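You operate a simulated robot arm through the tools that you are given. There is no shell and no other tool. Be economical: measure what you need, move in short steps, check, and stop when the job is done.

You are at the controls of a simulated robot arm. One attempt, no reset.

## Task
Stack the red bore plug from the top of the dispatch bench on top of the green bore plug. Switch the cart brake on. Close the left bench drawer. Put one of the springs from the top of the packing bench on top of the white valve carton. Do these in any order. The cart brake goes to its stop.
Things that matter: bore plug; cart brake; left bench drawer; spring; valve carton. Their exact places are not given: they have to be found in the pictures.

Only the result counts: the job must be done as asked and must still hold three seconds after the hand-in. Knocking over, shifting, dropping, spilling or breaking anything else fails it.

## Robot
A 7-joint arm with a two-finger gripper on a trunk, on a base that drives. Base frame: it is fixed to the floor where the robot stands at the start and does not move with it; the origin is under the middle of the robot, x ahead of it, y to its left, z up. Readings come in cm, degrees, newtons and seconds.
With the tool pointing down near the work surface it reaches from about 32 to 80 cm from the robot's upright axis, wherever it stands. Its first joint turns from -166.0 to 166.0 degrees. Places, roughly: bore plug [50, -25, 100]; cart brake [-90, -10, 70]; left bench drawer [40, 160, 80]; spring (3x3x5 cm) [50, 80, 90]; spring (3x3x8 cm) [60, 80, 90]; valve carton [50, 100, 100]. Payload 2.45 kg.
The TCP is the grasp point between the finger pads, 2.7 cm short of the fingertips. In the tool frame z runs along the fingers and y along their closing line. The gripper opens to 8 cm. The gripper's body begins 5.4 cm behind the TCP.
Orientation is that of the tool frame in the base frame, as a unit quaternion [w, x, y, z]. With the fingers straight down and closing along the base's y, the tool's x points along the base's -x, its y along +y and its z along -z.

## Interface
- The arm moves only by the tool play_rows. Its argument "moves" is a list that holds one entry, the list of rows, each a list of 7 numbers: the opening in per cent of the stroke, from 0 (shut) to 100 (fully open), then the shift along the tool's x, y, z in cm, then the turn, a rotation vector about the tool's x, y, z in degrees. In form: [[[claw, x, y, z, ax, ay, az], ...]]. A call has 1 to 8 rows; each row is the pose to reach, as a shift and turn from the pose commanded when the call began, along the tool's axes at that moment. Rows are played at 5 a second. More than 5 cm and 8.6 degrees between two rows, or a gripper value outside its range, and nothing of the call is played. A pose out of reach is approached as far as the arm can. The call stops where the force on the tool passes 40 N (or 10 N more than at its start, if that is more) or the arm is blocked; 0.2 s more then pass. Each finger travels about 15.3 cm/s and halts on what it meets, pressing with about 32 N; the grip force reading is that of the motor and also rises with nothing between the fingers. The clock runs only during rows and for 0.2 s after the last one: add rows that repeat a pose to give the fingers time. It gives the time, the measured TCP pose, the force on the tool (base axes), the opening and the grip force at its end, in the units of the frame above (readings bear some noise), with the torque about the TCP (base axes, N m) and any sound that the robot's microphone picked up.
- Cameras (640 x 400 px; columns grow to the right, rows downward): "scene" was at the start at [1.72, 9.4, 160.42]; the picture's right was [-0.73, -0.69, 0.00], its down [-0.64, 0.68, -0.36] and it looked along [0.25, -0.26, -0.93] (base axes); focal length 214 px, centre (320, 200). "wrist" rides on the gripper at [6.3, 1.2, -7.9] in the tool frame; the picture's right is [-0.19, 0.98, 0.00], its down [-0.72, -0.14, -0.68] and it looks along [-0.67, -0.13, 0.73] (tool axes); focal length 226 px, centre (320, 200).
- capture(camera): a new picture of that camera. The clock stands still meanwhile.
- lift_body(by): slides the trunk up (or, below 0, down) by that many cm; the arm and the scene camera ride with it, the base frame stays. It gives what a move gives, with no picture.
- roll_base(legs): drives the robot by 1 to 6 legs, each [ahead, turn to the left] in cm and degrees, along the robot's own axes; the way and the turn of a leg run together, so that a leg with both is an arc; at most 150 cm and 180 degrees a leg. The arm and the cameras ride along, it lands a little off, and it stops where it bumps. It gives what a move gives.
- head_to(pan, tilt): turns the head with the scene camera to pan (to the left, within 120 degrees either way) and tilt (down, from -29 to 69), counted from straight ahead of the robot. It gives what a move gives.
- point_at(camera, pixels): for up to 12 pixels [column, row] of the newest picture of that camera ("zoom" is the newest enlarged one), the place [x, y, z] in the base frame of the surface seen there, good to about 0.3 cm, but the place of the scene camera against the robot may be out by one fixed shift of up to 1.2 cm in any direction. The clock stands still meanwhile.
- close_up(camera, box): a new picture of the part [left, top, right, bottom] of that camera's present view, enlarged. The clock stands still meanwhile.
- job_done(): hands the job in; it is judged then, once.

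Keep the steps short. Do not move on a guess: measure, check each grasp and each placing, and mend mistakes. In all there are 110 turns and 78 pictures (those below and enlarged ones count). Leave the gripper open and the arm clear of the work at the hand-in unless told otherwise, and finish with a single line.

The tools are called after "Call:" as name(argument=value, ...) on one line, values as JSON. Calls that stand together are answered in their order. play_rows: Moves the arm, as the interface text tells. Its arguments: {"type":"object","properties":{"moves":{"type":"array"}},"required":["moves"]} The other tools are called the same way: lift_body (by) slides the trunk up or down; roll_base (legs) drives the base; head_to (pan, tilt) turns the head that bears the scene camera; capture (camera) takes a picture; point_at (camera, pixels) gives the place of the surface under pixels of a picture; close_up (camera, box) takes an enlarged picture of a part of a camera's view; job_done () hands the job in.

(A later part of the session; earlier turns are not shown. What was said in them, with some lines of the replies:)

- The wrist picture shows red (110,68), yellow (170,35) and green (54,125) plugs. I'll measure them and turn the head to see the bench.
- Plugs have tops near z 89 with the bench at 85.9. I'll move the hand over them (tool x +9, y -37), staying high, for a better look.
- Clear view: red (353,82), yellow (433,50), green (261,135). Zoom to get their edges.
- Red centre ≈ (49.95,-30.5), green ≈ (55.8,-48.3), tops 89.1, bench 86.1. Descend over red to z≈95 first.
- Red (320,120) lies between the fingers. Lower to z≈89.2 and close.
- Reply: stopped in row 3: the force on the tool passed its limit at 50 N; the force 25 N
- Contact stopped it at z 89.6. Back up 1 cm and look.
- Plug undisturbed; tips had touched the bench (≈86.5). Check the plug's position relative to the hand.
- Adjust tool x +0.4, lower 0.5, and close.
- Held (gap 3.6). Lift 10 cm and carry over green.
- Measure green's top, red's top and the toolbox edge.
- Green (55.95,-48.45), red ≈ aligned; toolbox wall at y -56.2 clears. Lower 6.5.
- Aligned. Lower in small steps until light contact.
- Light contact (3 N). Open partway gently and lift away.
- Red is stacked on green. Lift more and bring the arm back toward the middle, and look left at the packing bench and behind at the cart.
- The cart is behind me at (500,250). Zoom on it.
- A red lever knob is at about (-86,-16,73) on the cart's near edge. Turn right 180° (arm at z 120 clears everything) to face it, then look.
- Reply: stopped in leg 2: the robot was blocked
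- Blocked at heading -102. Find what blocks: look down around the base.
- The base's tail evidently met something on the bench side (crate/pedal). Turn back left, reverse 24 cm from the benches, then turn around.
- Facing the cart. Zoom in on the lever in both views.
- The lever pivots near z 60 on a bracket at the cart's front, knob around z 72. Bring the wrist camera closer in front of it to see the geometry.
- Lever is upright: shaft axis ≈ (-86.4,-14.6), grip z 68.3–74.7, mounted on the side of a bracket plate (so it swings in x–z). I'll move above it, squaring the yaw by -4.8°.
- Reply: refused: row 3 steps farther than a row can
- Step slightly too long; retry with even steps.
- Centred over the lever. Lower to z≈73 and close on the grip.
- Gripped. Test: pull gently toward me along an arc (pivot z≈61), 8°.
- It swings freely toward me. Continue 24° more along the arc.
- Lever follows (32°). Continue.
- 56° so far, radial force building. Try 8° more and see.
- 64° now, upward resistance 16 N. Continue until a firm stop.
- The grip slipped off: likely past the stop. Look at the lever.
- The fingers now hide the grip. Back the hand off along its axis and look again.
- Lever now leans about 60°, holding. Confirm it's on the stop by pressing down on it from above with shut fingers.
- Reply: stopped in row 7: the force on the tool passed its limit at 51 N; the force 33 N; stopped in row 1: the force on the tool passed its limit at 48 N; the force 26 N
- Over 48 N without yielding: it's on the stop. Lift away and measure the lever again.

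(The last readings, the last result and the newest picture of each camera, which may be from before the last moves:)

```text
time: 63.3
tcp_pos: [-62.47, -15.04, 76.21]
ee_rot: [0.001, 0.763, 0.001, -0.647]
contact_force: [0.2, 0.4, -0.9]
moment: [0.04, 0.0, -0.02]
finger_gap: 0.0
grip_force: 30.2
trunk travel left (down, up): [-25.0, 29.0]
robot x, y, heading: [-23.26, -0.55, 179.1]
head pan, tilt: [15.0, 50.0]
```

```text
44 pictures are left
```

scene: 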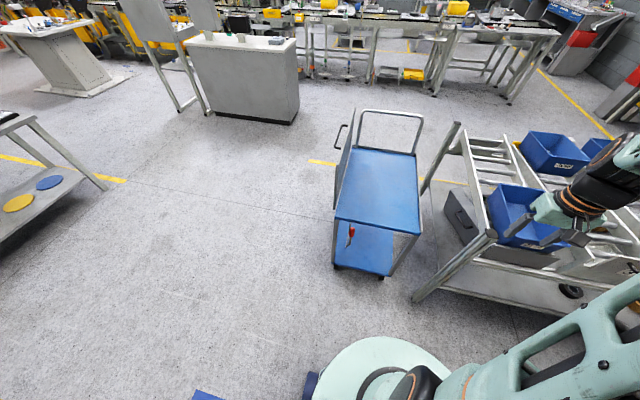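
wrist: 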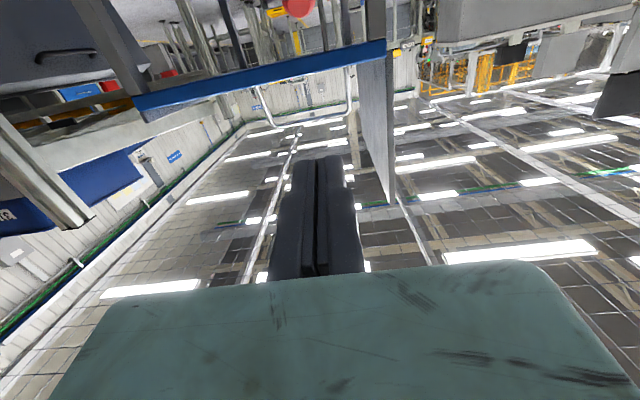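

Now rise and turn the tool back to pointing down.

Call:
play_rows(moves=[[[0, -3.9, 0, -0.7, 0, 8, 0], [20, -7.8, 0, -1.4, 0, 16, 0], [40, -11.7, 0, -2.1, 0, 24, 0], [60, -15.6, 0, -2.8, 0, 32, 0], [80, -19.5, 0, -3.5, 0, 40, 0], [80, -23.4, 0, -4.2, 0, 48, 0], [80, -27.3, 0, -4.9, 0, 56, 0], [80, -31.2, 0, -5.6, 0, 64, 0]]])

Call:
play_rows(moves=[[[80, 0, 0, -4, 0, 8, 0], [80, 0, 0, -8, 0, 16.3, 0]]])

Call:
head_to(pan=10, tilt=55)

Call:
capture(camera="scene")

```text
time: 65.1
tcp_pos: [-62.79, -14.42, 107.92]
ee_rot: [0.001, 0.99, -0.008, -0.141]
contact_force: [-1.1, -1.0, 2.6]
moment: [0.08, -0.06, -0.03]
finger_gap: 6.38
grip_force: 0.0
out of reach, approached as far as the arm can: row 5, 6
trunk travel left (down, up): [-25.0, 29.0]
robot x, y, heading: [-23.61, -0.77, 178.9]
head pan, tilt: [15.0, 50.0]
```

```text
time: 65.9
tcp_pos: [-60.11, -13.78, 112.99]
ee_rot: [-0.059, 0.998, -0.004, 0.016]
contact_force: [0.5, 0.0, 0.2]
moment: [0.02, -0.02, -0.01]
finger_gap: 6.42
grip_force: 0.0
trunk travel left (down, up): [-25.0, 29.0]
robot x, y, heading: [-23.35, -0.89, 179.2]
head pan, tilt: [15.0, 50.0]
stopped in row 2: the arm was blocked; the commanded pose is now the measured one
```

```text
time: 66.5
tcp_pos: [-60.1, -13.77, 113.08]
ee_rot: [-0.056, 0.998, -0.004, 0.014]
contact_force: [0.3, 0.6, -0.1]
moment: [0.0, 0.02, 0.0]
finger_gap: 6.38
grip_force: 0.1
trunk travel left (down, up): [-25.0, 29.0]
robot x, y, heading: [-23.94, -0.25, 179.1]
head pan, tilt: [10.0, 55.0]
```

```text
43 pictures are left
```

scene: 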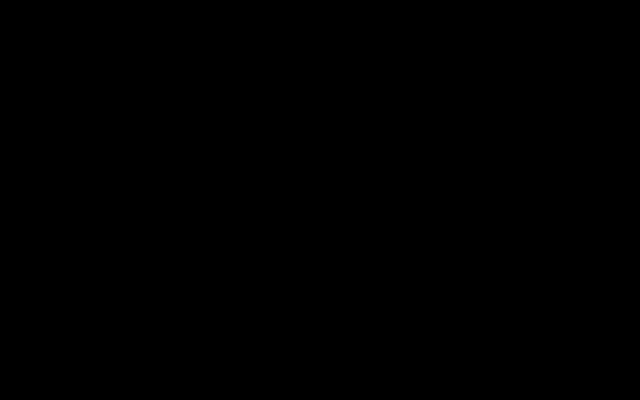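

The elbow seems to be against the head camera. Extend and lower the hand a little to free it.

Call:
play_rows(moves=[[[80, -3, 0, 2, 0, 0, 0], [80, -6, 0, 4, 0, 0, 0], [80, -9, 0, 6, 0, 0, 0], [80, -12, 0, 8, 0, 0, 0]]])

Call:
capture(camera="wrist")

Call:
capture(camera="scene")

```text
time: 67.5
tcp_pos: [-72.13, -12.75, 105.02]
ee_rot: [-0.054, 0.998, -0.005, 0.015]
contact_force: [-0.8, -0.5, -1.5]
moment: [0.01, -0.01, -0.01]
finger_gap: 6.41
grip_force: 0.1
trunk travel left (down, up): [-25.0, 29.0]
robot x, y, heading: [-23.55, -0.59, 179.2]
head pan, tilt: [10.0, 55.0]
```

```text
42 pictures are left
```

wrist: 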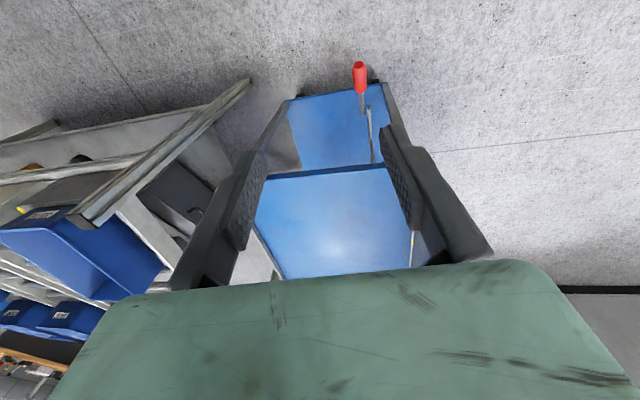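

```text
41 pictures are left
```

scene: 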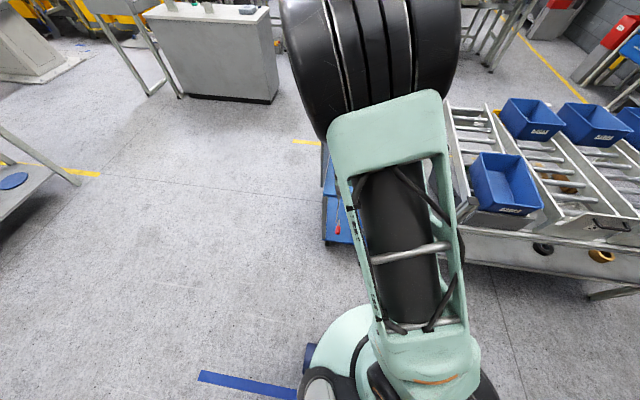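

Brake lever rests at its stop. Now raise the trunk 12 cm for clearance, level the tool, and turn right to heading 90 to look along the packing bench.

Call:
lift_body(by=12)

Call:
play_rows(moves=[[[80, 0, -1, 0, -3.1, -0.8, -0.3], [80, 0, -2, 0, -6.2, -1.7, -0.6]]])

Call:
roll_base(legs=[[0, -89]])

Call:
head_to(pan=-35, tilt=35)

Call:
capture(camera="scene")

```text
time: 69.0
tcp_pos: [-71.96, -12.82, 117.0]
ee_rot: [-0.055, 0.998, -0.005, 0.015]
contact_force: [-0.3, 0.4, -0.6]
moment: [-0.01, -0.03, 0.0]
finger_gap: 6.41
grip_force: 0.1
trunk travel left (down, up): [-37.0, 17.0]
robot x, y, heading: [-23.49, -1.02, 179.3]
head pan, tilt: [10.0, 55.0]
```

```text
time: 69.6
tcp_pos: [-71.86, -10.72, 117.32]
ee_rot: [0.0, 1.0, 0.001, 0.0]
contact_force: [-0.7, 0.3, -0.3]
moment: [0.01, -0.03, -0.05]
finger_gap: 6.42
grip_force: 0.1
trunk travel left (down, up): [-37.0, 17.0]
robot x, y, heading: [-23.59, -0.46, 179.2]
head pan, tilt: [10.0, 55.0]
```

```text
time: 74.0
tcp_pos: [-33.89, 47.82, 117.45]
ee_rot: [-0.001, 0.71, -0.704, 0.0]
contact_force: [0.3, 0.2, 0.0]
moment: [0.01, 0.03, -0.01]
finger_gap: 6.4
grip_force: 0.1
trunk travel left (down, up): [-37.0, 17.0]
robot x, y, heading: [-23.68, -0.9, 89.4]
head pan, tilt: [10.0, 55.0]
```

```text
time: 75.1
tcp_pos: [-33.98, 47.75, 117.35]
ee_rot: [-0.001, 0.71, -0.705, 0.001]
contact_force: [-0.3, 0.4, 0.0]
moment: [0.0, 0.04, 0.04]
finger_gap: 6.42
grip_force: 0.0
trunk travel left (down, up): [-37.0, 17.0]
robot x, y, heading: [-23.91, -0.31, 89.4]
head pan, tilt: [-35.0, 35.0]
```

```text
40 pictures are left
```

scene: 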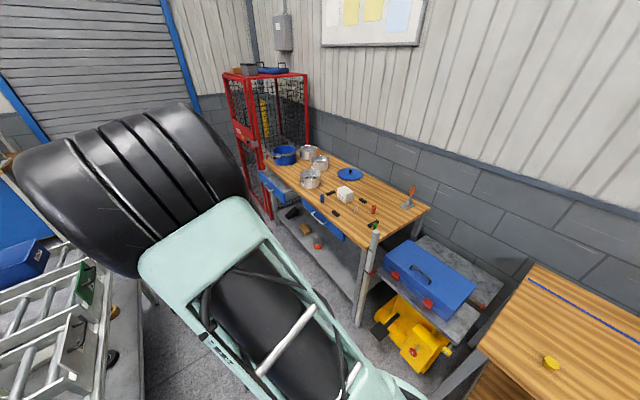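

Zoom on the packing bench and measure the drawers, bench edges and springs.

Call:
close_up(camera="scene", box=[250, 130, 442, 250])

Call:
point_at(camera="scene", pixels=[[265, 185], [290, 200], [310, 213], [330, 228], [345, 193], [385, 300], [375, 240], [425, 207], [100, 300], [85, 330], [365, 300], [400, 330]])

```text
3.33 times, centred on (346, 190) of scene
```

zoom: 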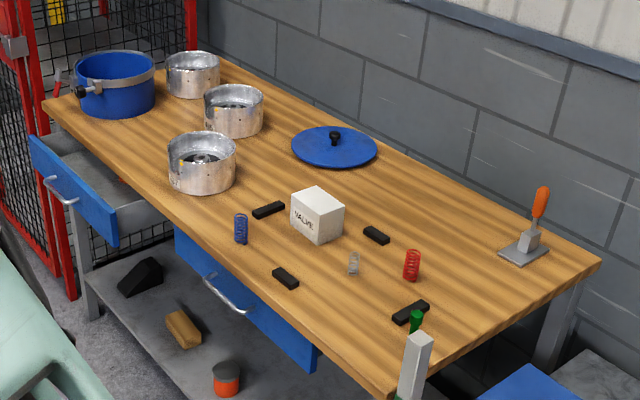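

```text
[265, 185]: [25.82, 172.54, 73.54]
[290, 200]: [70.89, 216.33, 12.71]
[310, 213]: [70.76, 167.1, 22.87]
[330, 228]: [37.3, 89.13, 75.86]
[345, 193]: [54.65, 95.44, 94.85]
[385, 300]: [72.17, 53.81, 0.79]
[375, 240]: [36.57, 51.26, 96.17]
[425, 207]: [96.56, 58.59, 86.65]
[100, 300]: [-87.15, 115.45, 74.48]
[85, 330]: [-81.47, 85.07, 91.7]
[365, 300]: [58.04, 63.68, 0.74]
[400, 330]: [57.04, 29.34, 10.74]
```

Call:
point_at(camera="zoom", pixels=[[241, 218], [241, 240], [412, 255], [412, 276], [353, 263], [318, 195], [318, 235], [35, 145], [110, 230], [60, 190], [320, 350], [410, 345]])

Call:
close_up(camera="scene", box=[310, 180, 390, 235])

```text
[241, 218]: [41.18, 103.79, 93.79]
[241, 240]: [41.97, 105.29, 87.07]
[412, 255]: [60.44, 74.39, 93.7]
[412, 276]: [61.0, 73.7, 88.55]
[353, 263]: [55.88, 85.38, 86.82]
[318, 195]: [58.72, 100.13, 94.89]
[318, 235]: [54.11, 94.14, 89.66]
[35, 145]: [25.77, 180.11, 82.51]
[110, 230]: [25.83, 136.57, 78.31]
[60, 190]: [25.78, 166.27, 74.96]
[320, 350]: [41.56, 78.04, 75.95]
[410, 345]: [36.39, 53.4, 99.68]
```

```text
7.27 times, centred on (350, 208) of scene
```

zoom: 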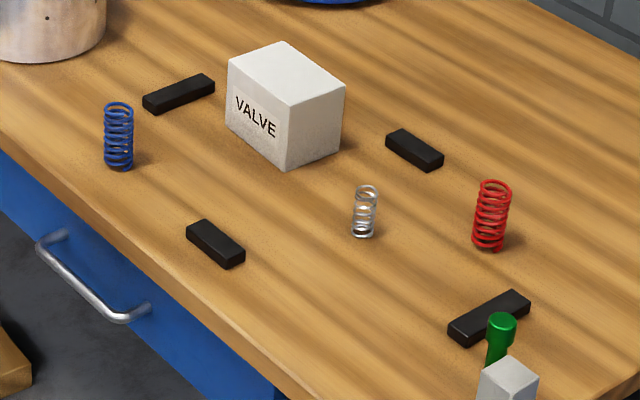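

Springs: blue (41.5,104.5), silver (55.5,85.5), red (60.7,74); carton around (56,97), top z 95. Left drawer is open, front at x 25.8, y 137–180; closed one's face is at x≈37.3. Check the corridor limits before driving.

Call:
point_at(camera="scene", pixels=[[143, 300], [140, 380], [98, 345], [70, 372], [150, 290], [120, 290], [376, 270], [355, 322], [300, 215], [285, 210], [318, 247], [10, 390]])

```text
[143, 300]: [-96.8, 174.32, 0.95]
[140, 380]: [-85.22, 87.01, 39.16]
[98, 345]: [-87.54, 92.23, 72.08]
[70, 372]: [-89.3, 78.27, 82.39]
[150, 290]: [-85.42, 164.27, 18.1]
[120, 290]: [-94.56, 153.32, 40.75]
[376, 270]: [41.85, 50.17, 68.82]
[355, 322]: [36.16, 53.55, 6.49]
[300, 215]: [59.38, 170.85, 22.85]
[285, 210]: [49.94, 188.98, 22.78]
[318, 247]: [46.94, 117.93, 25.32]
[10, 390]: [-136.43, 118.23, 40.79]
```

Corridor is clear (x -85 to 35). Drive 104 cm ahead, turn right to face the bench, and go 11 cm forward.

Call:
roll_base(legs=[[104, 0], [0, -89.4], [11, 0]])

Call:
capture(camera="wrist")

```text
time: 85.2
tcp_pos: [36.98, 111.92, 117.47]
ee_rot: [0.0, 0.009, 1.0, 0.0]
contact_force: [0.2, 0.1, -0.1]
moment: [0.01, -0.02, -0.03]
finger_gap: 6.37
grip_force: 0.1
trunk travel left (down, up): [-37.0, 17.0]
robot x, y, heading: [-11.72, 102.64, -1.9]
head pan, tilt: [-35.0, 35.0]
```

```text
37 pictures are left
```

wrist: 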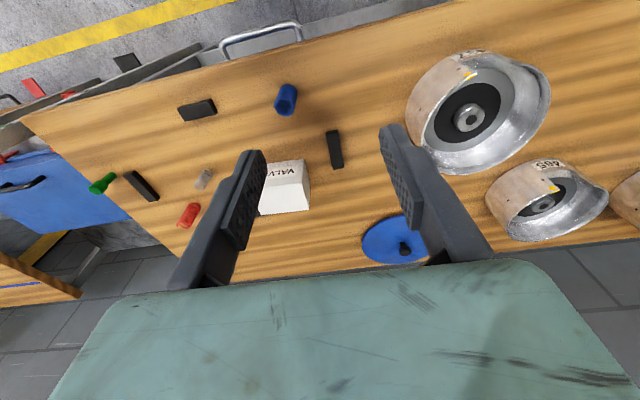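

Blue spring at (286,100), carton at (285,185). Zoom and measure.

Call:
close_up(camera="wrist", box=[230, 70, 358, 220])

Call:
point_at(camera="wrist", pixels=[[290, 90], [282, 91], [297, 91], [290, 85], [283, 110], [280, 114], [290, 173], [308, 205], [262, 212], [300, 163], [285, 195], [335, 150]])

```text
2.67 times, centred on (294, 145) of wrist
```

zoom: 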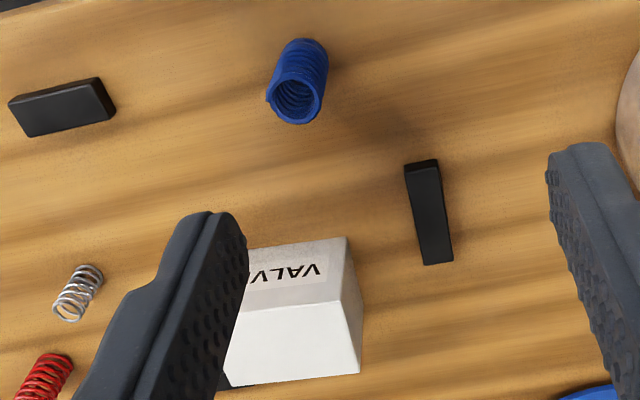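

```text
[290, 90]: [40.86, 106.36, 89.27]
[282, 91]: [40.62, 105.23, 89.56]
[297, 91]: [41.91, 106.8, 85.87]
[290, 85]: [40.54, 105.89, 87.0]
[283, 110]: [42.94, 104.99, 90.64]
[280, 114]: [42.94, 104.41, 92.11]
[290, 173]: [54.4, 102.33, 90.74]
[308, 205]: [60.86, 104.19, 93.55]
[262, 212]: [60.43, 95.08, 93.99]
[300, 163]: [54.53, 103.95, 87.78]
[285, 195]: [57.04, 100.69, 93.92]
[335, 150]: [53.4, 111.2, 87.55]
```

Call:
point_at(camera="zoom", pixels=[[273, 98], [319, 93], [296, 78], [297, 122], [270, 102], [280, 118], [336, 308], [356, 368], [250, 312], [232, 380], [300, 340], [318, 60]])

```text
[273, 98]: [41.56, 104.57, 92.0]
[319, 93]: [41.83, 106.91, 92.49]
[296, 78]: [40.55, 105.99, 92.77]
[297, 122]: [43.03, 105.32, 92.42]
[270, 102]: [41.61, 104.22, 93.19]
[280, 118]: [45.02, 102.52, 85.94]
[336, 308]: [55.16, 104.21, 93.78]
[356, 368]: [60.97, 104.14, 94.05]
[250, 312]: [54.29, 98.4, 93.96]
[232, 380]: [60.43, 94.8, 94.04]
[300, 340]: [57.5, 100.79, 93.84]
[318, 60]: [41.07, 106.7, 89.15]
```

Spring centre ≈ (41.8,105.6), top ≈ 93; carton top z 94, x 55–61. Move above spring, down to z≈98.

Call:
play_rows(moves=[[[100, -2.5, -3.1, 1, 0, 0, 0], [100, -4.9, -6.2, 2.5, 0, 0, 0], [100, -4.9, -6.2, 7, 0, 0, 0], [100, -4.9, -6.2, 11.5, 0, 0, 0], [100, -4.9, -6.2, 16, 0, 0, 0], [100, -4.9, -6.2, 19.4, 0, 0, 0], [100, -4.9, -6.2, 19.4, 0, 0, 0]]])

Call:
capture(camera="wrist")

```text
time: 86.8
tcp_pos: [42.03, 105.34, 97.73]
ee_rot: [0.0, 0.009, 1.0, 0.0]
contact_force: [0.1, -0.4, 0.9]
moment: [0.02, 0.0, 0.01]
finger_gap: 7.99
grip_force: 0.1
trunk travel left (down, up): [-37.0, 17.0]
robot x, y, heading: [-11.6, 102.72, -2.0]
head pan, tilt: [-35.0, 35.0]
```

```text
35 pictures are left
```

wrist: 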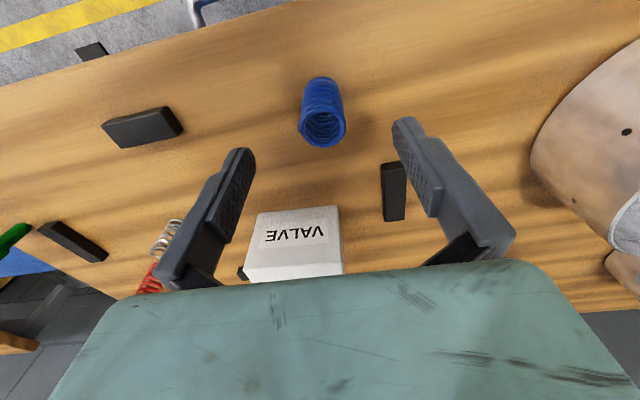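

Spring sits between the fingers. Measure the carton's near top corners and the spring, then descend.

Call:
point_at(camera="wrist", pixels=[[249, 270], [340, 265], [295, 272], [323, 128], [305, 125], [341, 125], [323, 110], [323, 143], [247, 275], [341, 268]])

Call:
play_rows(moves=[[[100, 0.2, 0.2, 3.5, 0, 0, 0], [100, 0.2, 0.2, 7.2, 0, 0, 0], [70, 0.2, 0.2, 7.2, 0, 0, 0], [50, 0.2, 0.2, 7.2, 0, 0, 0], [0, 0.2, 0.2, 7.2, 0, 0, 0], [0, 0.2, 0.2, 7.2, 0, 0, 0]]])

Call:
capture(camera="wrist")

```text
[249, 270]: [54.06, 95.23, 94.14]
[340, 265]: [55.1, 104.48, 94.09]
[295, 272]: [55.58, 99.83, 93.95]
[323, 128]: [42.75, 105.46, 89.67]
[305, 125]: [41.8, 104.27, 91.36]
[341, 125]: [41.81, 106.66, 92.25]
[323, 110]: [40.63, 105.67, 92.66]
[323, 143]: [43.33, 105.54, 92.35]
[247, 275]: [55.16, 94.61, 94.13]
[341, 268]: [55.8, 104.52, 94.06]
```

```text
time: 88.2
tcp_pos: [41.63, 105.63, 90.78]
ee_rot: [0.0, 0.008, 1.0, 0.0]
contact_force: [-0.9, -0.3, -0.1]
moment: [-0.02, 0.02, -0.01]
finger_gap: 2.76
grip_force: 32.2
trunk travel left (down, up): [-37.0, 17.0]
robot x, y, heading: [-11.37, 102.49, -1.8]
head pan, tilt: [-35.0, 35.0]
```

```text
34 pictures are left
```

wrist: 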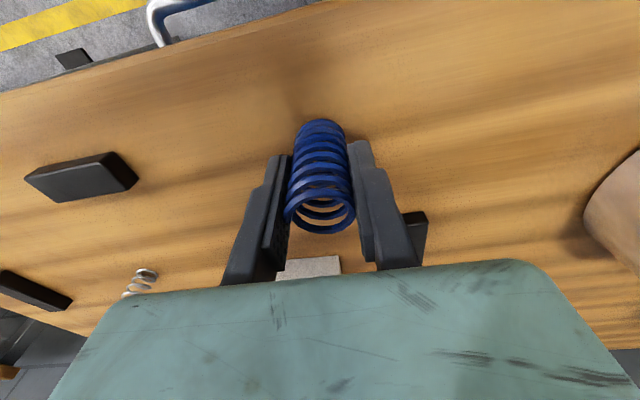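

Held (gap 2.8). Lift 14 cm and carry toward the carton centre (~58,99.6).

Call:
play_rows(moves=[[[0, 0, 0, -2, 0, 0, 0], [0, 0, 0, -6, 0, 0, 0], [0, 0, 0, -10, 0, 0, 0], [0, 0, 0, -14, 0, 0, 0], [0, -4, -1.4, -14, 0, 0, 0], [0, -8, -2.8, -14, 0, 0, 0], [0, -12, -4.2, -14, 0, 0, 0], [0, -16.5, -5.7, -14, 0, 0, 0]]])

Call:
capture(camera="wrist")

```text
time: 90.0
tcp_pos: [58.2, 99.63, 104.85]
ee_rot: [-0.002, 0.009, 1.0, -0.001]
contact_force: [-0.1, 0.7, -0.8]
moment: [0.02, 0.01, -0.03]
finger_gap: 2.76
grip_force: 32.1
trunk travel left (down, up): [-37.0, 17.0]
robot x, y, heading: [-11.59, 102.57, -1.7]
head pan, tilt: [-35.0, 35.0]
```

```text
33 pictures are left
```

wrist: 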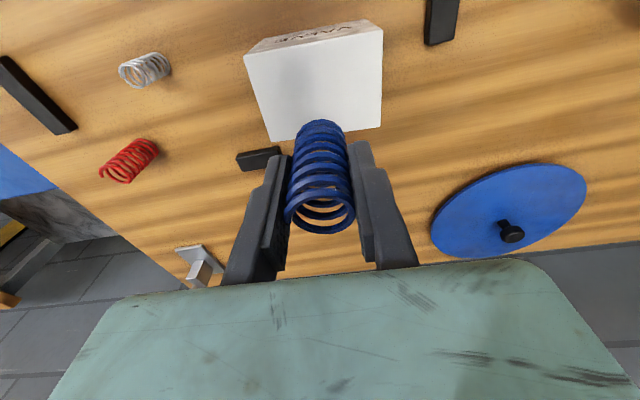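

Carton top now fully visible; measure its corners.

Call:
point_at(camera="wrist", pixels=[[248, 58], [380, 31], [377, 124], [275, 137], [320, 80], [320, 135], [320, 225]])

```text
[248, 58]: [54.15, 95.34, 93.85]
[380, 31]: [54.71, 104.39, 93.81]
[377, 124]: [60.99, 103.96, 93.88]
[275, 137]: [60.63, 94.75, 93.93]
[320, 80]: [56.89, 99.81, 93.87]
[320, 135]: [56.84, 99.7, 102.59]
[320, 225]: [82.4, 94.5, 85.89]
```

Carton centre (57.6,99.6), top 93.9. Lower to just above.

Call:
play_rows(moves=[[[0, 0.5, 0, 3, 0, 0, 0], [0, 0.5, 0, 5, 0, 0, 0], [0, 0.5, 0, 5.7, 0, 0, 0], [0, 0.5, 0, 5.9, 0, 0, 0], [0, 0.5, 0, 5.9, 0, 0, 0]]])

Call:
play_rows(moves=[[[0, 0, 0, 0.1, 0, 0, 0], [0, 0, 0, 0.2, 0, 0, 0], [0, 0, 0, 0.2, 0, 0, 0]]])

```text
time: 91.2
tcp_pos: [57.49, 99.79, 99.11]
ee_rot: [0.0, 0.008, 1.0, -0.001]
contact_force: [-0.1, 0.1, -0.5]
moment: [0.01, 0.0, -0.01]
finger_gap: 2.76
grip_force: 31.9
trunk travel left (down, up): [-37.0, 17.0]
robot x, y, heading: [-11.46, 102.64, -2.0]
head pan, tilt: [-35.0, 35.0]
```

```text
time: 92.0
tcp_pos: [57.63, 99.83, 98.72]
ee_rot: [0.0, 0.008, 1.0, 0.001]
contact_force: [-0.5, 0.4, 0.9]
moment: [-0.01, 0.0, -0.01]
finger_gap: 2.74
grip_force: 32.0
trunk travel left (down, up): [-37.0, 17.0]
robot x, y, heading: [-11.76, 102.65, -1.8]
head pan, tilt: [-35.0, 35.0]
```

Call:
play_rows(moves=[[[0, 0, 0, 0.1, 0, 0, 0], [0, 0, 0, 0.2, 0, 0, 0], [0, 0, 0, 0.2, 0, 0, 0]]])

```text
time: 92.8
tcp_pos: [57.69, 99.8, 98.73]
ee_rot: [0.001, 0.008, 1.0, 0.0]
contact_force: [-0.9, 0.8, 19.7]
moment: [0.03, 0.04, 0.0]
finger_gap: 2.75
grip_force: 31.8
trunk travel left (down, up): [-37.0, 17.0]
robot x, y, heading: [-11.43, 102.58, -1.8]
head pan, tilt: [-35.0, 35.0]
```

Seated (20 N). Relax by 0.15 cm, open gently, and lift away.

Call:
play_rows(moves=[[[0, 0, 0, -0.15, 0, 0, 0], [0, 0, 0, -0.15, 0, 0, 0], [38, 0, 0, -0.15, 0, 0, 0], [48, 0, 0, -0.15, 0, 0, 0], [90, 0, 0, -0.15, 0, 0, 0], [90, 0, 0, -4, 0, 0, 0], [90, 0, 0, -8.5, 0, 0, 0], [90, 0, 0, -13, 0, 0, 0]]])

Call:
capture(camera="wrist")

```text
time: 94.6
tcp_pos: [57.41, 99.37, 111.59]
ee_rot: [0.0, 0.008, 1.0, -0.001]
contact_force: [-1.0, 0.4, -0.8]
moment: [-0.01, 0.0, 0.0]
finger_gap: 7.2
grip_force: 0.0
trunk travel left (down, up): [-37.0, 17.0]
robot x, y, heading: [-11.35, 102.54, -1.9]
head pan, tilt: [-35.0, 35.0]
```

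```text
32 pictures are left
```

wrist: 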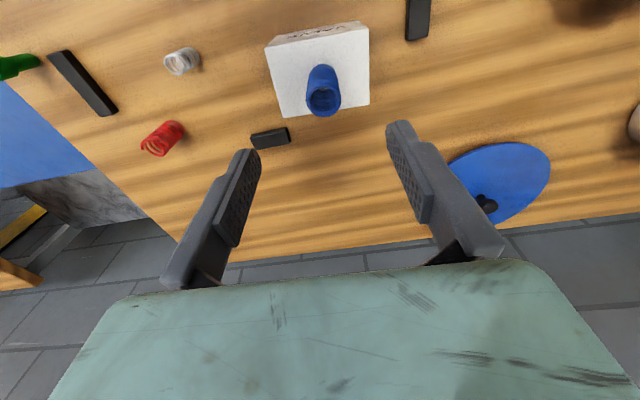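

Blue spring stands on the carton. Retract the arm from over the bench (tool x +19, up 5).

Call:
play_rows(moves=[[[90, 0, 0, -4, 0, 0, 0], [90, 4.7, 0, -5, 0, 0, 0], [90, 9.5, 0, -5, 0, 0, 0], [90, 14.2, 0, -5, 0, 0, 0], [90, 19, 0, -5, 0, 0, 0]]])

Call:
head_to(pan=50, tilt=45)

Call:
capture(camera="scene")

```text
time: 95.8
tcp_pos: [38.35, 100.07, 116.5]
ee_rot: [0.0, 0.009, 1.0, 0.0]
contact_force: [-0.4, 0.0, 1.0]
moment: [-0.01, 0.01, -0.02]
finger_gap: 7.2
grip_force: 0.1
trunk travel left (down, up): [-37.0, 17.0]
robot x, y, heading: [-11.68, 102.54, -1.6]
head pan, tilt: [-35.0, 35.0]
```

```text
time: 97.4
tcp_pos: [38.51, 100.25, 116.5]
ee_rot: [0.0, 0.008, 1.0, 0.0]
contact_force: [-0.6, -0.2, 0.0]
moment: [0.02, 0.0, -0.03]
finger_gap: 7.2
grip_force: 0.0
trunk travel left (down, up): [-37.0, 17.0]
robot x, y, heading: [-11.36, 102.64, -1.8]
head pan, tilt: [50.0, 45.0]
```

```text
31 pictures are left
```

scene: 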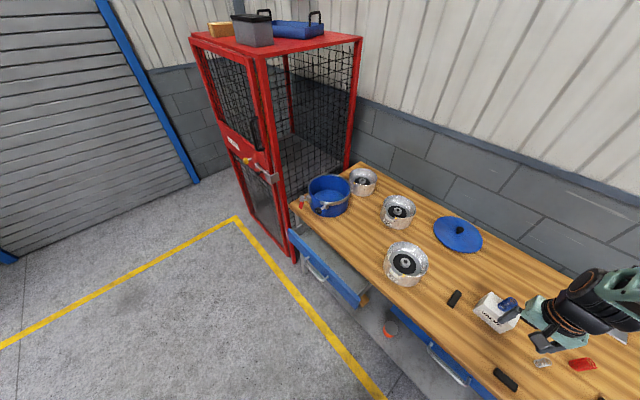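

Measure the drawer and cage, and zoom on drawer.

Call:
point_at(camera="scene", pixels=[[292, 235], [355, 298], [317, 270], [325, 275], [335, 285], [305, 255], [440, 350], [447, 365], [296, 256], [275, 240], [300, 215], [240, 165]])

Call:
close_up(camera="scene", box=[280, 220, 380, 310])

```text
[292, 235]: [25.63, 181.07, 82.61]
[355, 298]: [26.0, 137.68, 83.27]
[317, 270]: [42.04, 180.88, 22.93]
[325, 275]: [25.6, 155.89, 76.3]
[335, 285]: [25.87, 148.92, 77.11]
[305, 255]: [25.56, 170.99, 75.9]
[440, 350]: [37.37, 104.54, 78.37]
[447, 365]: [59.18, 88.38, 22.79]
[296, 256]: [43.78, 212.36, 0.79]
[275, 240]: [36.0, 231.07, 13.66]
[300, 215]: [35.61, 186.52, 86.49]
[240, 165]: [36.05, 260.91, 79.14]
```

```text
4.44 times, centred on (330, 265) of scene
```

zoom: 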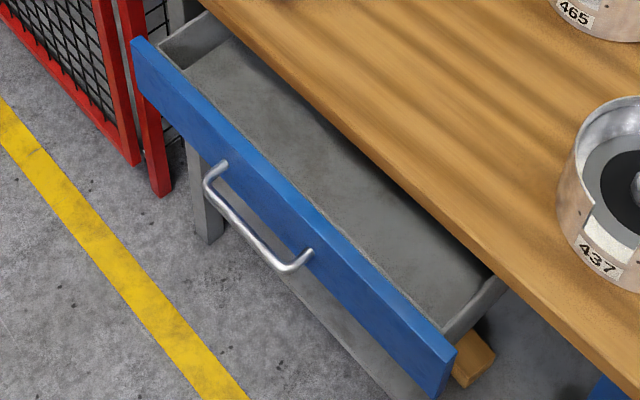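

Call:
point_at(camera="zoom", pixels=[[245, 232], [212, 185], [285, 268], [220, 165], [308, 252], [265, 190], [240, 160], [300, 225]])

Call:
roll_base(legs=[[-14, 0], [0, -88]])

```text
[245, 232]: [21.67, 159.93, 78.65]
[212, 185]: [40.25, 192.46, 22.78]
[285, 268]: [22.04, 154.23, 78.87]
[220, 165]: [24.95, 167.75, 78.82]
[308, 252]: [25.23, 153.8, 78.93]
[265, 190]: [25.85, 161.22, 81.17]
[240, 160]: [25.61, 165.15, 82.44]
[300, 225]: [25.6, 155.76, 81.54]
```

```text
time: 102.5
tcp_pos: [-26.14, 53.03, 116.42]
ee_rot: [0.0, 0.7, 0.714, 0.0]
contact_force: [0.2, 0.3, 0.4]
moment: [0.0, 0.0, -0.02]
finger_gap: 7.2
grip_force: 0.0
trunk travel left (down, up): [-37.0, 17.0]
robot x, y, heading: [-25.58, 103.15, -89.6]
head pan, tilt: [50.0, 45.0]
```

Handle bar is at x≈21.7, z≈78.3, y 154–168. Plan: reverse to y≈160, face bench, step back 8, and push the bar with shut downward fingers.

Call:
roll_base(legs=[[-57, 0], [0, 89.6], [-8, 0]])

Call:
lift_body(by=-12)

Call:
capture(camera="wrist")

```text
time: 110.3
tcp_pos: [16.13, 157.31, 116.33]
ee_rot: [0.0, 0.011, 1.0, 0.0]
contact_force: [0.3, 0.7, -0.1]
moment: [0.03, 0.0, 0.01]
finger_gap: 7.19
grip_force: 0.1
trunk travel left (down, up): [-37.0, 17.0]
robot x, y, heading: [-34.06, 160.2, -2.1]
head pan, tilt: [50.0, 45.0]
```

```text
time: 111.8
tcp_pos: [16.08, 157.49, 104.4]
ee_rot: [0.0, 0.011, 1.0, -0.001]
contact_force: [-0.2, 0.1, -0.6]
moment: [0.04, 0.04, 0.0]
finger_gap: 7.2
grip_force: 0.0
trunk travel left (down, up): [-25.0, 29.0]
robot x, y, heading: [-34.29, 160.04, -2.3]
head pan, tilt: [50.0, 45.0]
```

```text
29 pictures are left
```

wrist: 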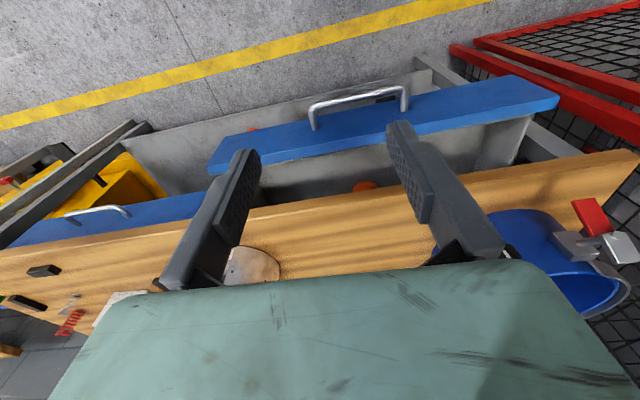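

Measure the handle bar and bench edge with the wrist camera.

Call:
point_at(camera="wrist", pixels=[[360, 98], [313, 108], [405, 92], [315, 128], [405, 108], [360, 120], [330, 200], [310, 205], [105, 208], [100, 225], [215, 160], [555, 98]])

```text
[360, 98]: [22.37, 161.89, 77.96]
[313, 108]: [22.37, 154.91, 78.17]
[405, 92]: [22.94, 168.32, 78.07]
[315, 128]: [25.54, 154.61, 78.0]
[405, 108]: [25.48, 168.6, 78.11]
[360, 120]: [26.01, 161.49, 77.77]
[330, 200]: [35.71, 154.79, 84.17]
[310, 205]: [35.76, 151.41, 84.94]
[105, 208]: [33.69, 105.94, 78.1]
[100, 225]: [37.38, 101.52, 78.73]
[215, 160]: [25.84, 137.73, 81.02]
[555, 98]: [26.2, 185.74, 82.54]
```

Bar at (22.3, 161.3, 78.0). Shut fingers, tilt 24° forward (body leans away from bench edge), shift y +3.8 and lower to z≈78.6 behind the bar.

Call:
play_rows(moves=[[[50, 0, 1.3, 4, 0, -8, 0], [0, 0, 2.6, 8, 0, -16, 0], [0, 0, 3.8, 12, 0, -24, 0], [0, 0, 3.8, 16.5, 0, -24, 0], [0, 0, 3.8, 21, 0, -24, 0], [0, 0, 3.8, 25.7, 0, -24, 0], [0, 0, 3.8, 25.7, 0, -24, 0]]])

Call:
capture(camera="wrist")

```text
time: 113.4
tcp_pos: [16.06, 161.11, 78.64]
ee_rot: [0.208, 0.009, 0.978, -0.002]
contact_force: [0.1, -0.4, 0.0]
moment: [0.03, 0.01, -0.01]
finger_gap: 0.01
grip_force: 30.2
trunk travel left (down, up): [-25.0, 29.0]
robot x, y, heading: [-34.02, 159.85, -2.0]
head pan, tilt: [50.0, 45.0]
```

```text
28 pictures are left
```

wrist: 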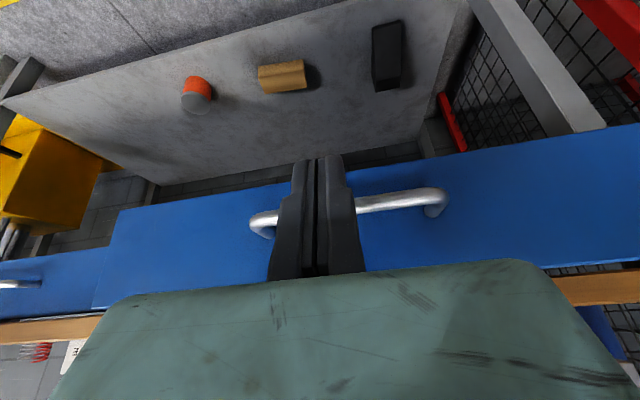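

Fingers are just behind the bar. Push forward (+x) in modest steps, 14 cm.

Call:
play_rows(moves=[[[0, -2.74, 0, 1.22, 0, 0, 0], [0, -4.57, 0, 2.04, 0, 0, 0], [0, -5.94, 0, 2.65, 0, 0, 0], [0, -7.31, 0, 3.26, 0, 0, 0], [0, -8.68, 0, 3.87, 0, 0, 0], [0, -10.05, 0, 4.48, 0, 0, 0], [0, -11.43, 0, 5.09, 0, 0, 0], [0, -12.8, 0, 5.7, 0, 0, 0]]])

Call:
capture(camera="wrist")

```text
time: 115.2
tcp_pos: [30.25, 160.83, 78.84]
ee_rot: [0.208, 0.011, 0.978, -0.003]
contact_force: [-1.4, 0.6, -0.7]
moment: [0.0, -0.03, 0.0]
finger_gap: 0.0
grip_force: 30.1
trunk travel left (down, up): [-25.0, 29.0]
robot x, y, heading: [-34.0, 160.31, -1.9]
head pan, tilt: [50.0, 45.0]
```

```text
27 pictures are left
```

wrist: 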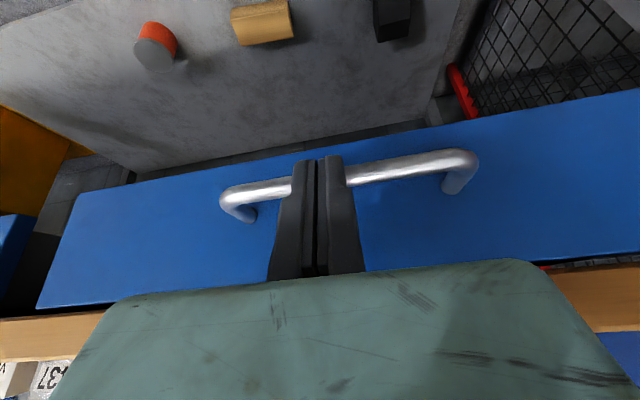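

Drawer is moving along. Continue in small steps to its stop.

Call:
play_rows(moves=[[[0, -0.64, 0, 0.28, 0, 0, 0], [0, -1.28, 0, 0.57, 0, 0, 0], [0, -1.92, 0, 0.85, 0, 0, 0], [0, -2.4, 0, 1.06, 0, 0, 0], [0, -2.9, 0, 1.28, 0, 0, 0], [0, -3.4, 0, 1.5, 0, 0, 0]]])

Call:
capture(camera="wrist")

```text
time: 116.2
tcp_pos: [31.85, 160.91, 78.46]
ee_rot: [0.201, 0.011, 0.98, -0.004]
contact_force: [-16.2, -0.8, 8.1]
moment: [-0.01, 0.09, 0.06]
finger_gap: 0.01
grip_force: 30.1
trunk travel left (down, up): [-25.0, 29.0]
robot x, y, heading: [-34.24, 160.11, -1.7]
head pan, tilt: [50.0, 45.0]
stopped in row 4: the force on the tool passed its limit at 46 N (the readings are from after the stop); the commanded pose is now the measured one
```

```text
26 pictures are left
```

wrist: 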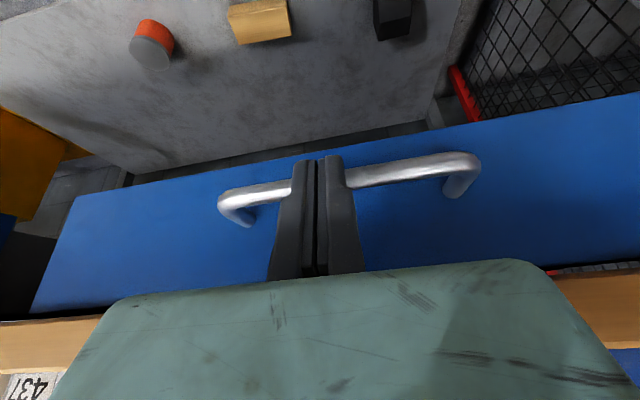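

Firm stop. Measure the drawer face against 37.4.

Call:
point_at(camera="wrist", pixels=[[400, 230], [200, 250], [520, 220], [100, 270], [400, 168], [60, 330], [590, 290]])

```text
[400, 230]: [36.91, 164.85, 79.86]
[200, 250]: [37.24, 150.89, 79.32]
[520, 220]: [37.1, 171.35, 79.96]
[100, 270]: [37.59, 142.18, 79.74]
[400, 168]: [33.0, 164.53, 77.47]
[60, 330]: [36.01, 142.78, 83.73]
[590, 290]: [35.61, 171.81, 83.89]
```

Face ≈ 37.2, nearly equal to the closed drawer's 37.4. Push once more to be sure it is seated.

Call:
play_rows(moves=[[[0, -0.3, 0, 0.13, 0, 0, 0], [0, -0.6, 0, 0.27, 0, 0, 0], [0, -0.9, 0, 0.4, 0, 0, 0], [0, -1.3, 0, 0.55, 0, 0, 0], [0, -1.7, 0, 0.7, 0, 0, 0]]])

Call:
play_rows(moves=[[[0, 2, 0, -0.9, 0, 0, 0], [0, 5.5, 0, -2.5, 0, 0, 0], [0, 9, 0, -4, 0, 0, 0], [0, 13, 0, -6, 0, 0, 0]]])

Call:
capture(camera="wrist")

```text
time: 116.8
tcp_pos: [32.02, 161.06, 78.03]
ee_rot: [0.194, 0.01, 0.981, -0.003]
contact_force: [-3.6, 0.5, -4.3]
moment: [-0.04, 0.2, 0.01]
finger_gap: 0.0
grip_force: 29.8
trunk travel left (down, up): [-25.0, 29.0]
robot x, y, heading: [-34.3, 160.0, -1.9]
head pan, tilt: [50.0, 45.0]
stopped in row 3: the force on the tool passed its limit at 43 N (the readings are from after the stop); the commanded pose is now the measured one
```

```text
time: 117.8
tcp_pos: [17.76, 161.22, 78.72]
ee_rot: [0.196, 0.011, 0.981, -0.004]
contact_force: [0.0, 0.1, -0.3]
moment: [0.01, -0.02, 0.01]
finger_gap: 0.01
grip_force: 29.9
trunk travel left (down, up): [-25.0, 29.0]
robot x, y, heading: [-34.19, 159.97, -1.8]
head pan, tilt: [50.0, 45.0]
```

```text
25 pictures are left
```

wrist: 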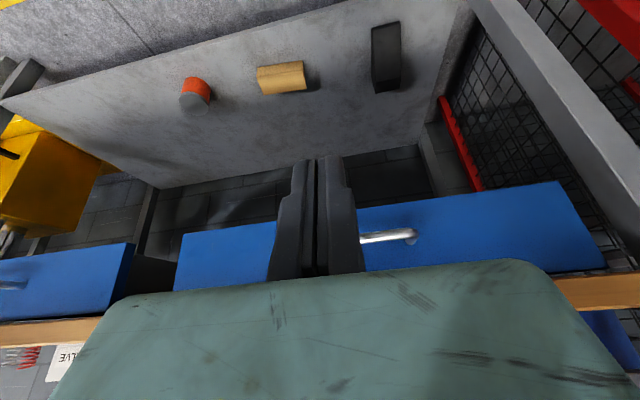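

Call:
point_at(camera="wrist", pixels=[[440, 220], [540, 210], [220, 255], [460, 250], [60, 275], [100, 265], [30, 300], [385, 237]])

Call:
play_rows(moves=[[[20, 0, 0, -4, 0, 8, 0], [50, 0, 0, -8, 0, 16, 0], [90, 0, 0, -12, 0, 22.5, 0], [90, 0, 0, -16.5, 0, 22.5, 0], [90, 0, 0, -21, 0, 22.5, 0], [90, 0, 0, -25.5, 0, 22.5, 0]]])

```text
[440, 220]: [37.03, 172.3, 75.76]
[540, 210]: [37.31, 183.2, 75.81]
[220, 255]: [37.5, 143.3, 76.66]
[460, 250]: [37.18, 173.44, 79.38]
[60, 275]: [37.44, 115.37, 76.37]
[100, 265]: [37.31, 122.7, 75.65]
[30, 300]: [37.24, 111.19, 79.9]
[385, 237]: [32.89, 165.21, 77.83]
```

```text
time: 119.2
tcp_pos: [8.04, 161.66, 102.03]
ee_rot: [-0.001, 0.011, 1.0, -0.001]
contact_force: [1.3, -0.6, 0.7]
moment: [-0.01, -0.03, -0.01]
finger_gap: 7.2
grip_force: 0.1
trunk travel left (down, up): [-25.0, 29.0]
robot x, y, heading: [-34.05, 160.08, -1.9]
head pan, tilt: [50.0, 45.0]
```

Both drawer faces are flush at ≈37.3. Final check of spring, stack and brake with the scene camera.

Call:
head_to(pan=-40, tilt=25)

Call:
close_up(camera="scene", box=[160, 80, 480, 280])

Call:
head_to(pan=-105, tilt=20)

Call:
capture(camera="scene")

```text
time: 120.8
tcp_pos: [8.18, 161.63, 101.91]
ee_rot: [0.0, 0.011, 1.0, -0.001]
contact_force: [-0.5, 0.5, 0.9]
moment: [0.02, 0.06, 0.03]
finger_gap: 7.2
grip_force: 0.1
trunk travel left (down, up): [-25.0, 29.0]
robot x, y, heading: [-34.12, 160.02, -1.8]
head pan, tilt: [-40.0, 25.0]
```

```text
2.00 times, centred on (320, 180) of scene
```

zoom: 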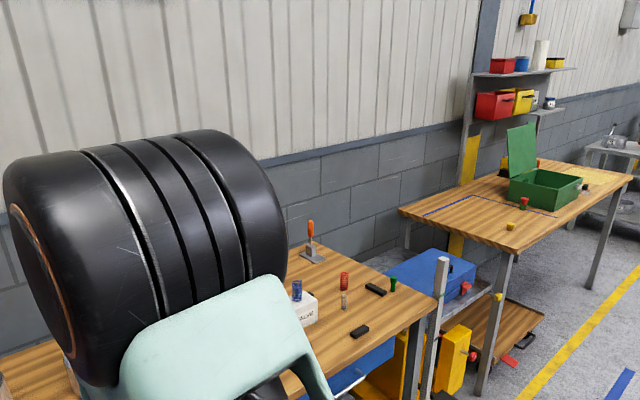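

```text
time: 122.2
tcp_pos: [8.11, 161.67, 101.99]
ee_rot: [-0.001, 0.012, 1.0, -0.001]
contact_force: [0.4, -0.2, -0.2]
moment: [0.0, -0.01, -0.06]
finger_gap: 7.2
grip_force: 0.2
trunk travel left (down, up): [-25.0, 29.0]
robot x, y, heading: [-33.98, 160.28, -2.0]
head pan, tilt: [-105.0, 20.0]
```

```text
23 pictures are left
```

scene: 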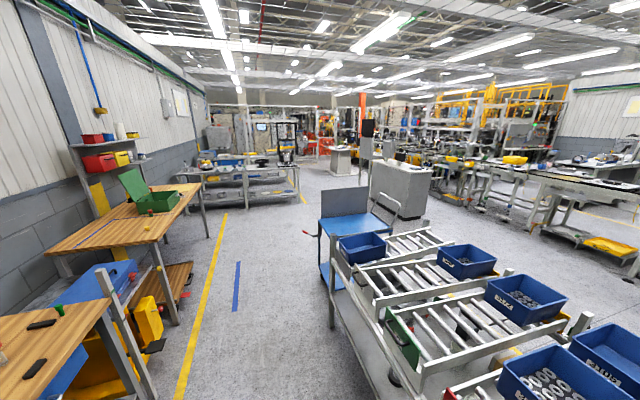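

The spring stands on the carton, red sits on green, the brake lever rests at its stop and the drawer is shut. Hand in.

Call:
job_done()

```text
The job is handed in.
```

All four jobs were done and checked in the pictures before hand-in: red plug on the green one, brake lever at its stop, left drawer shut flush, and the blue spring standing on the white valve carton.
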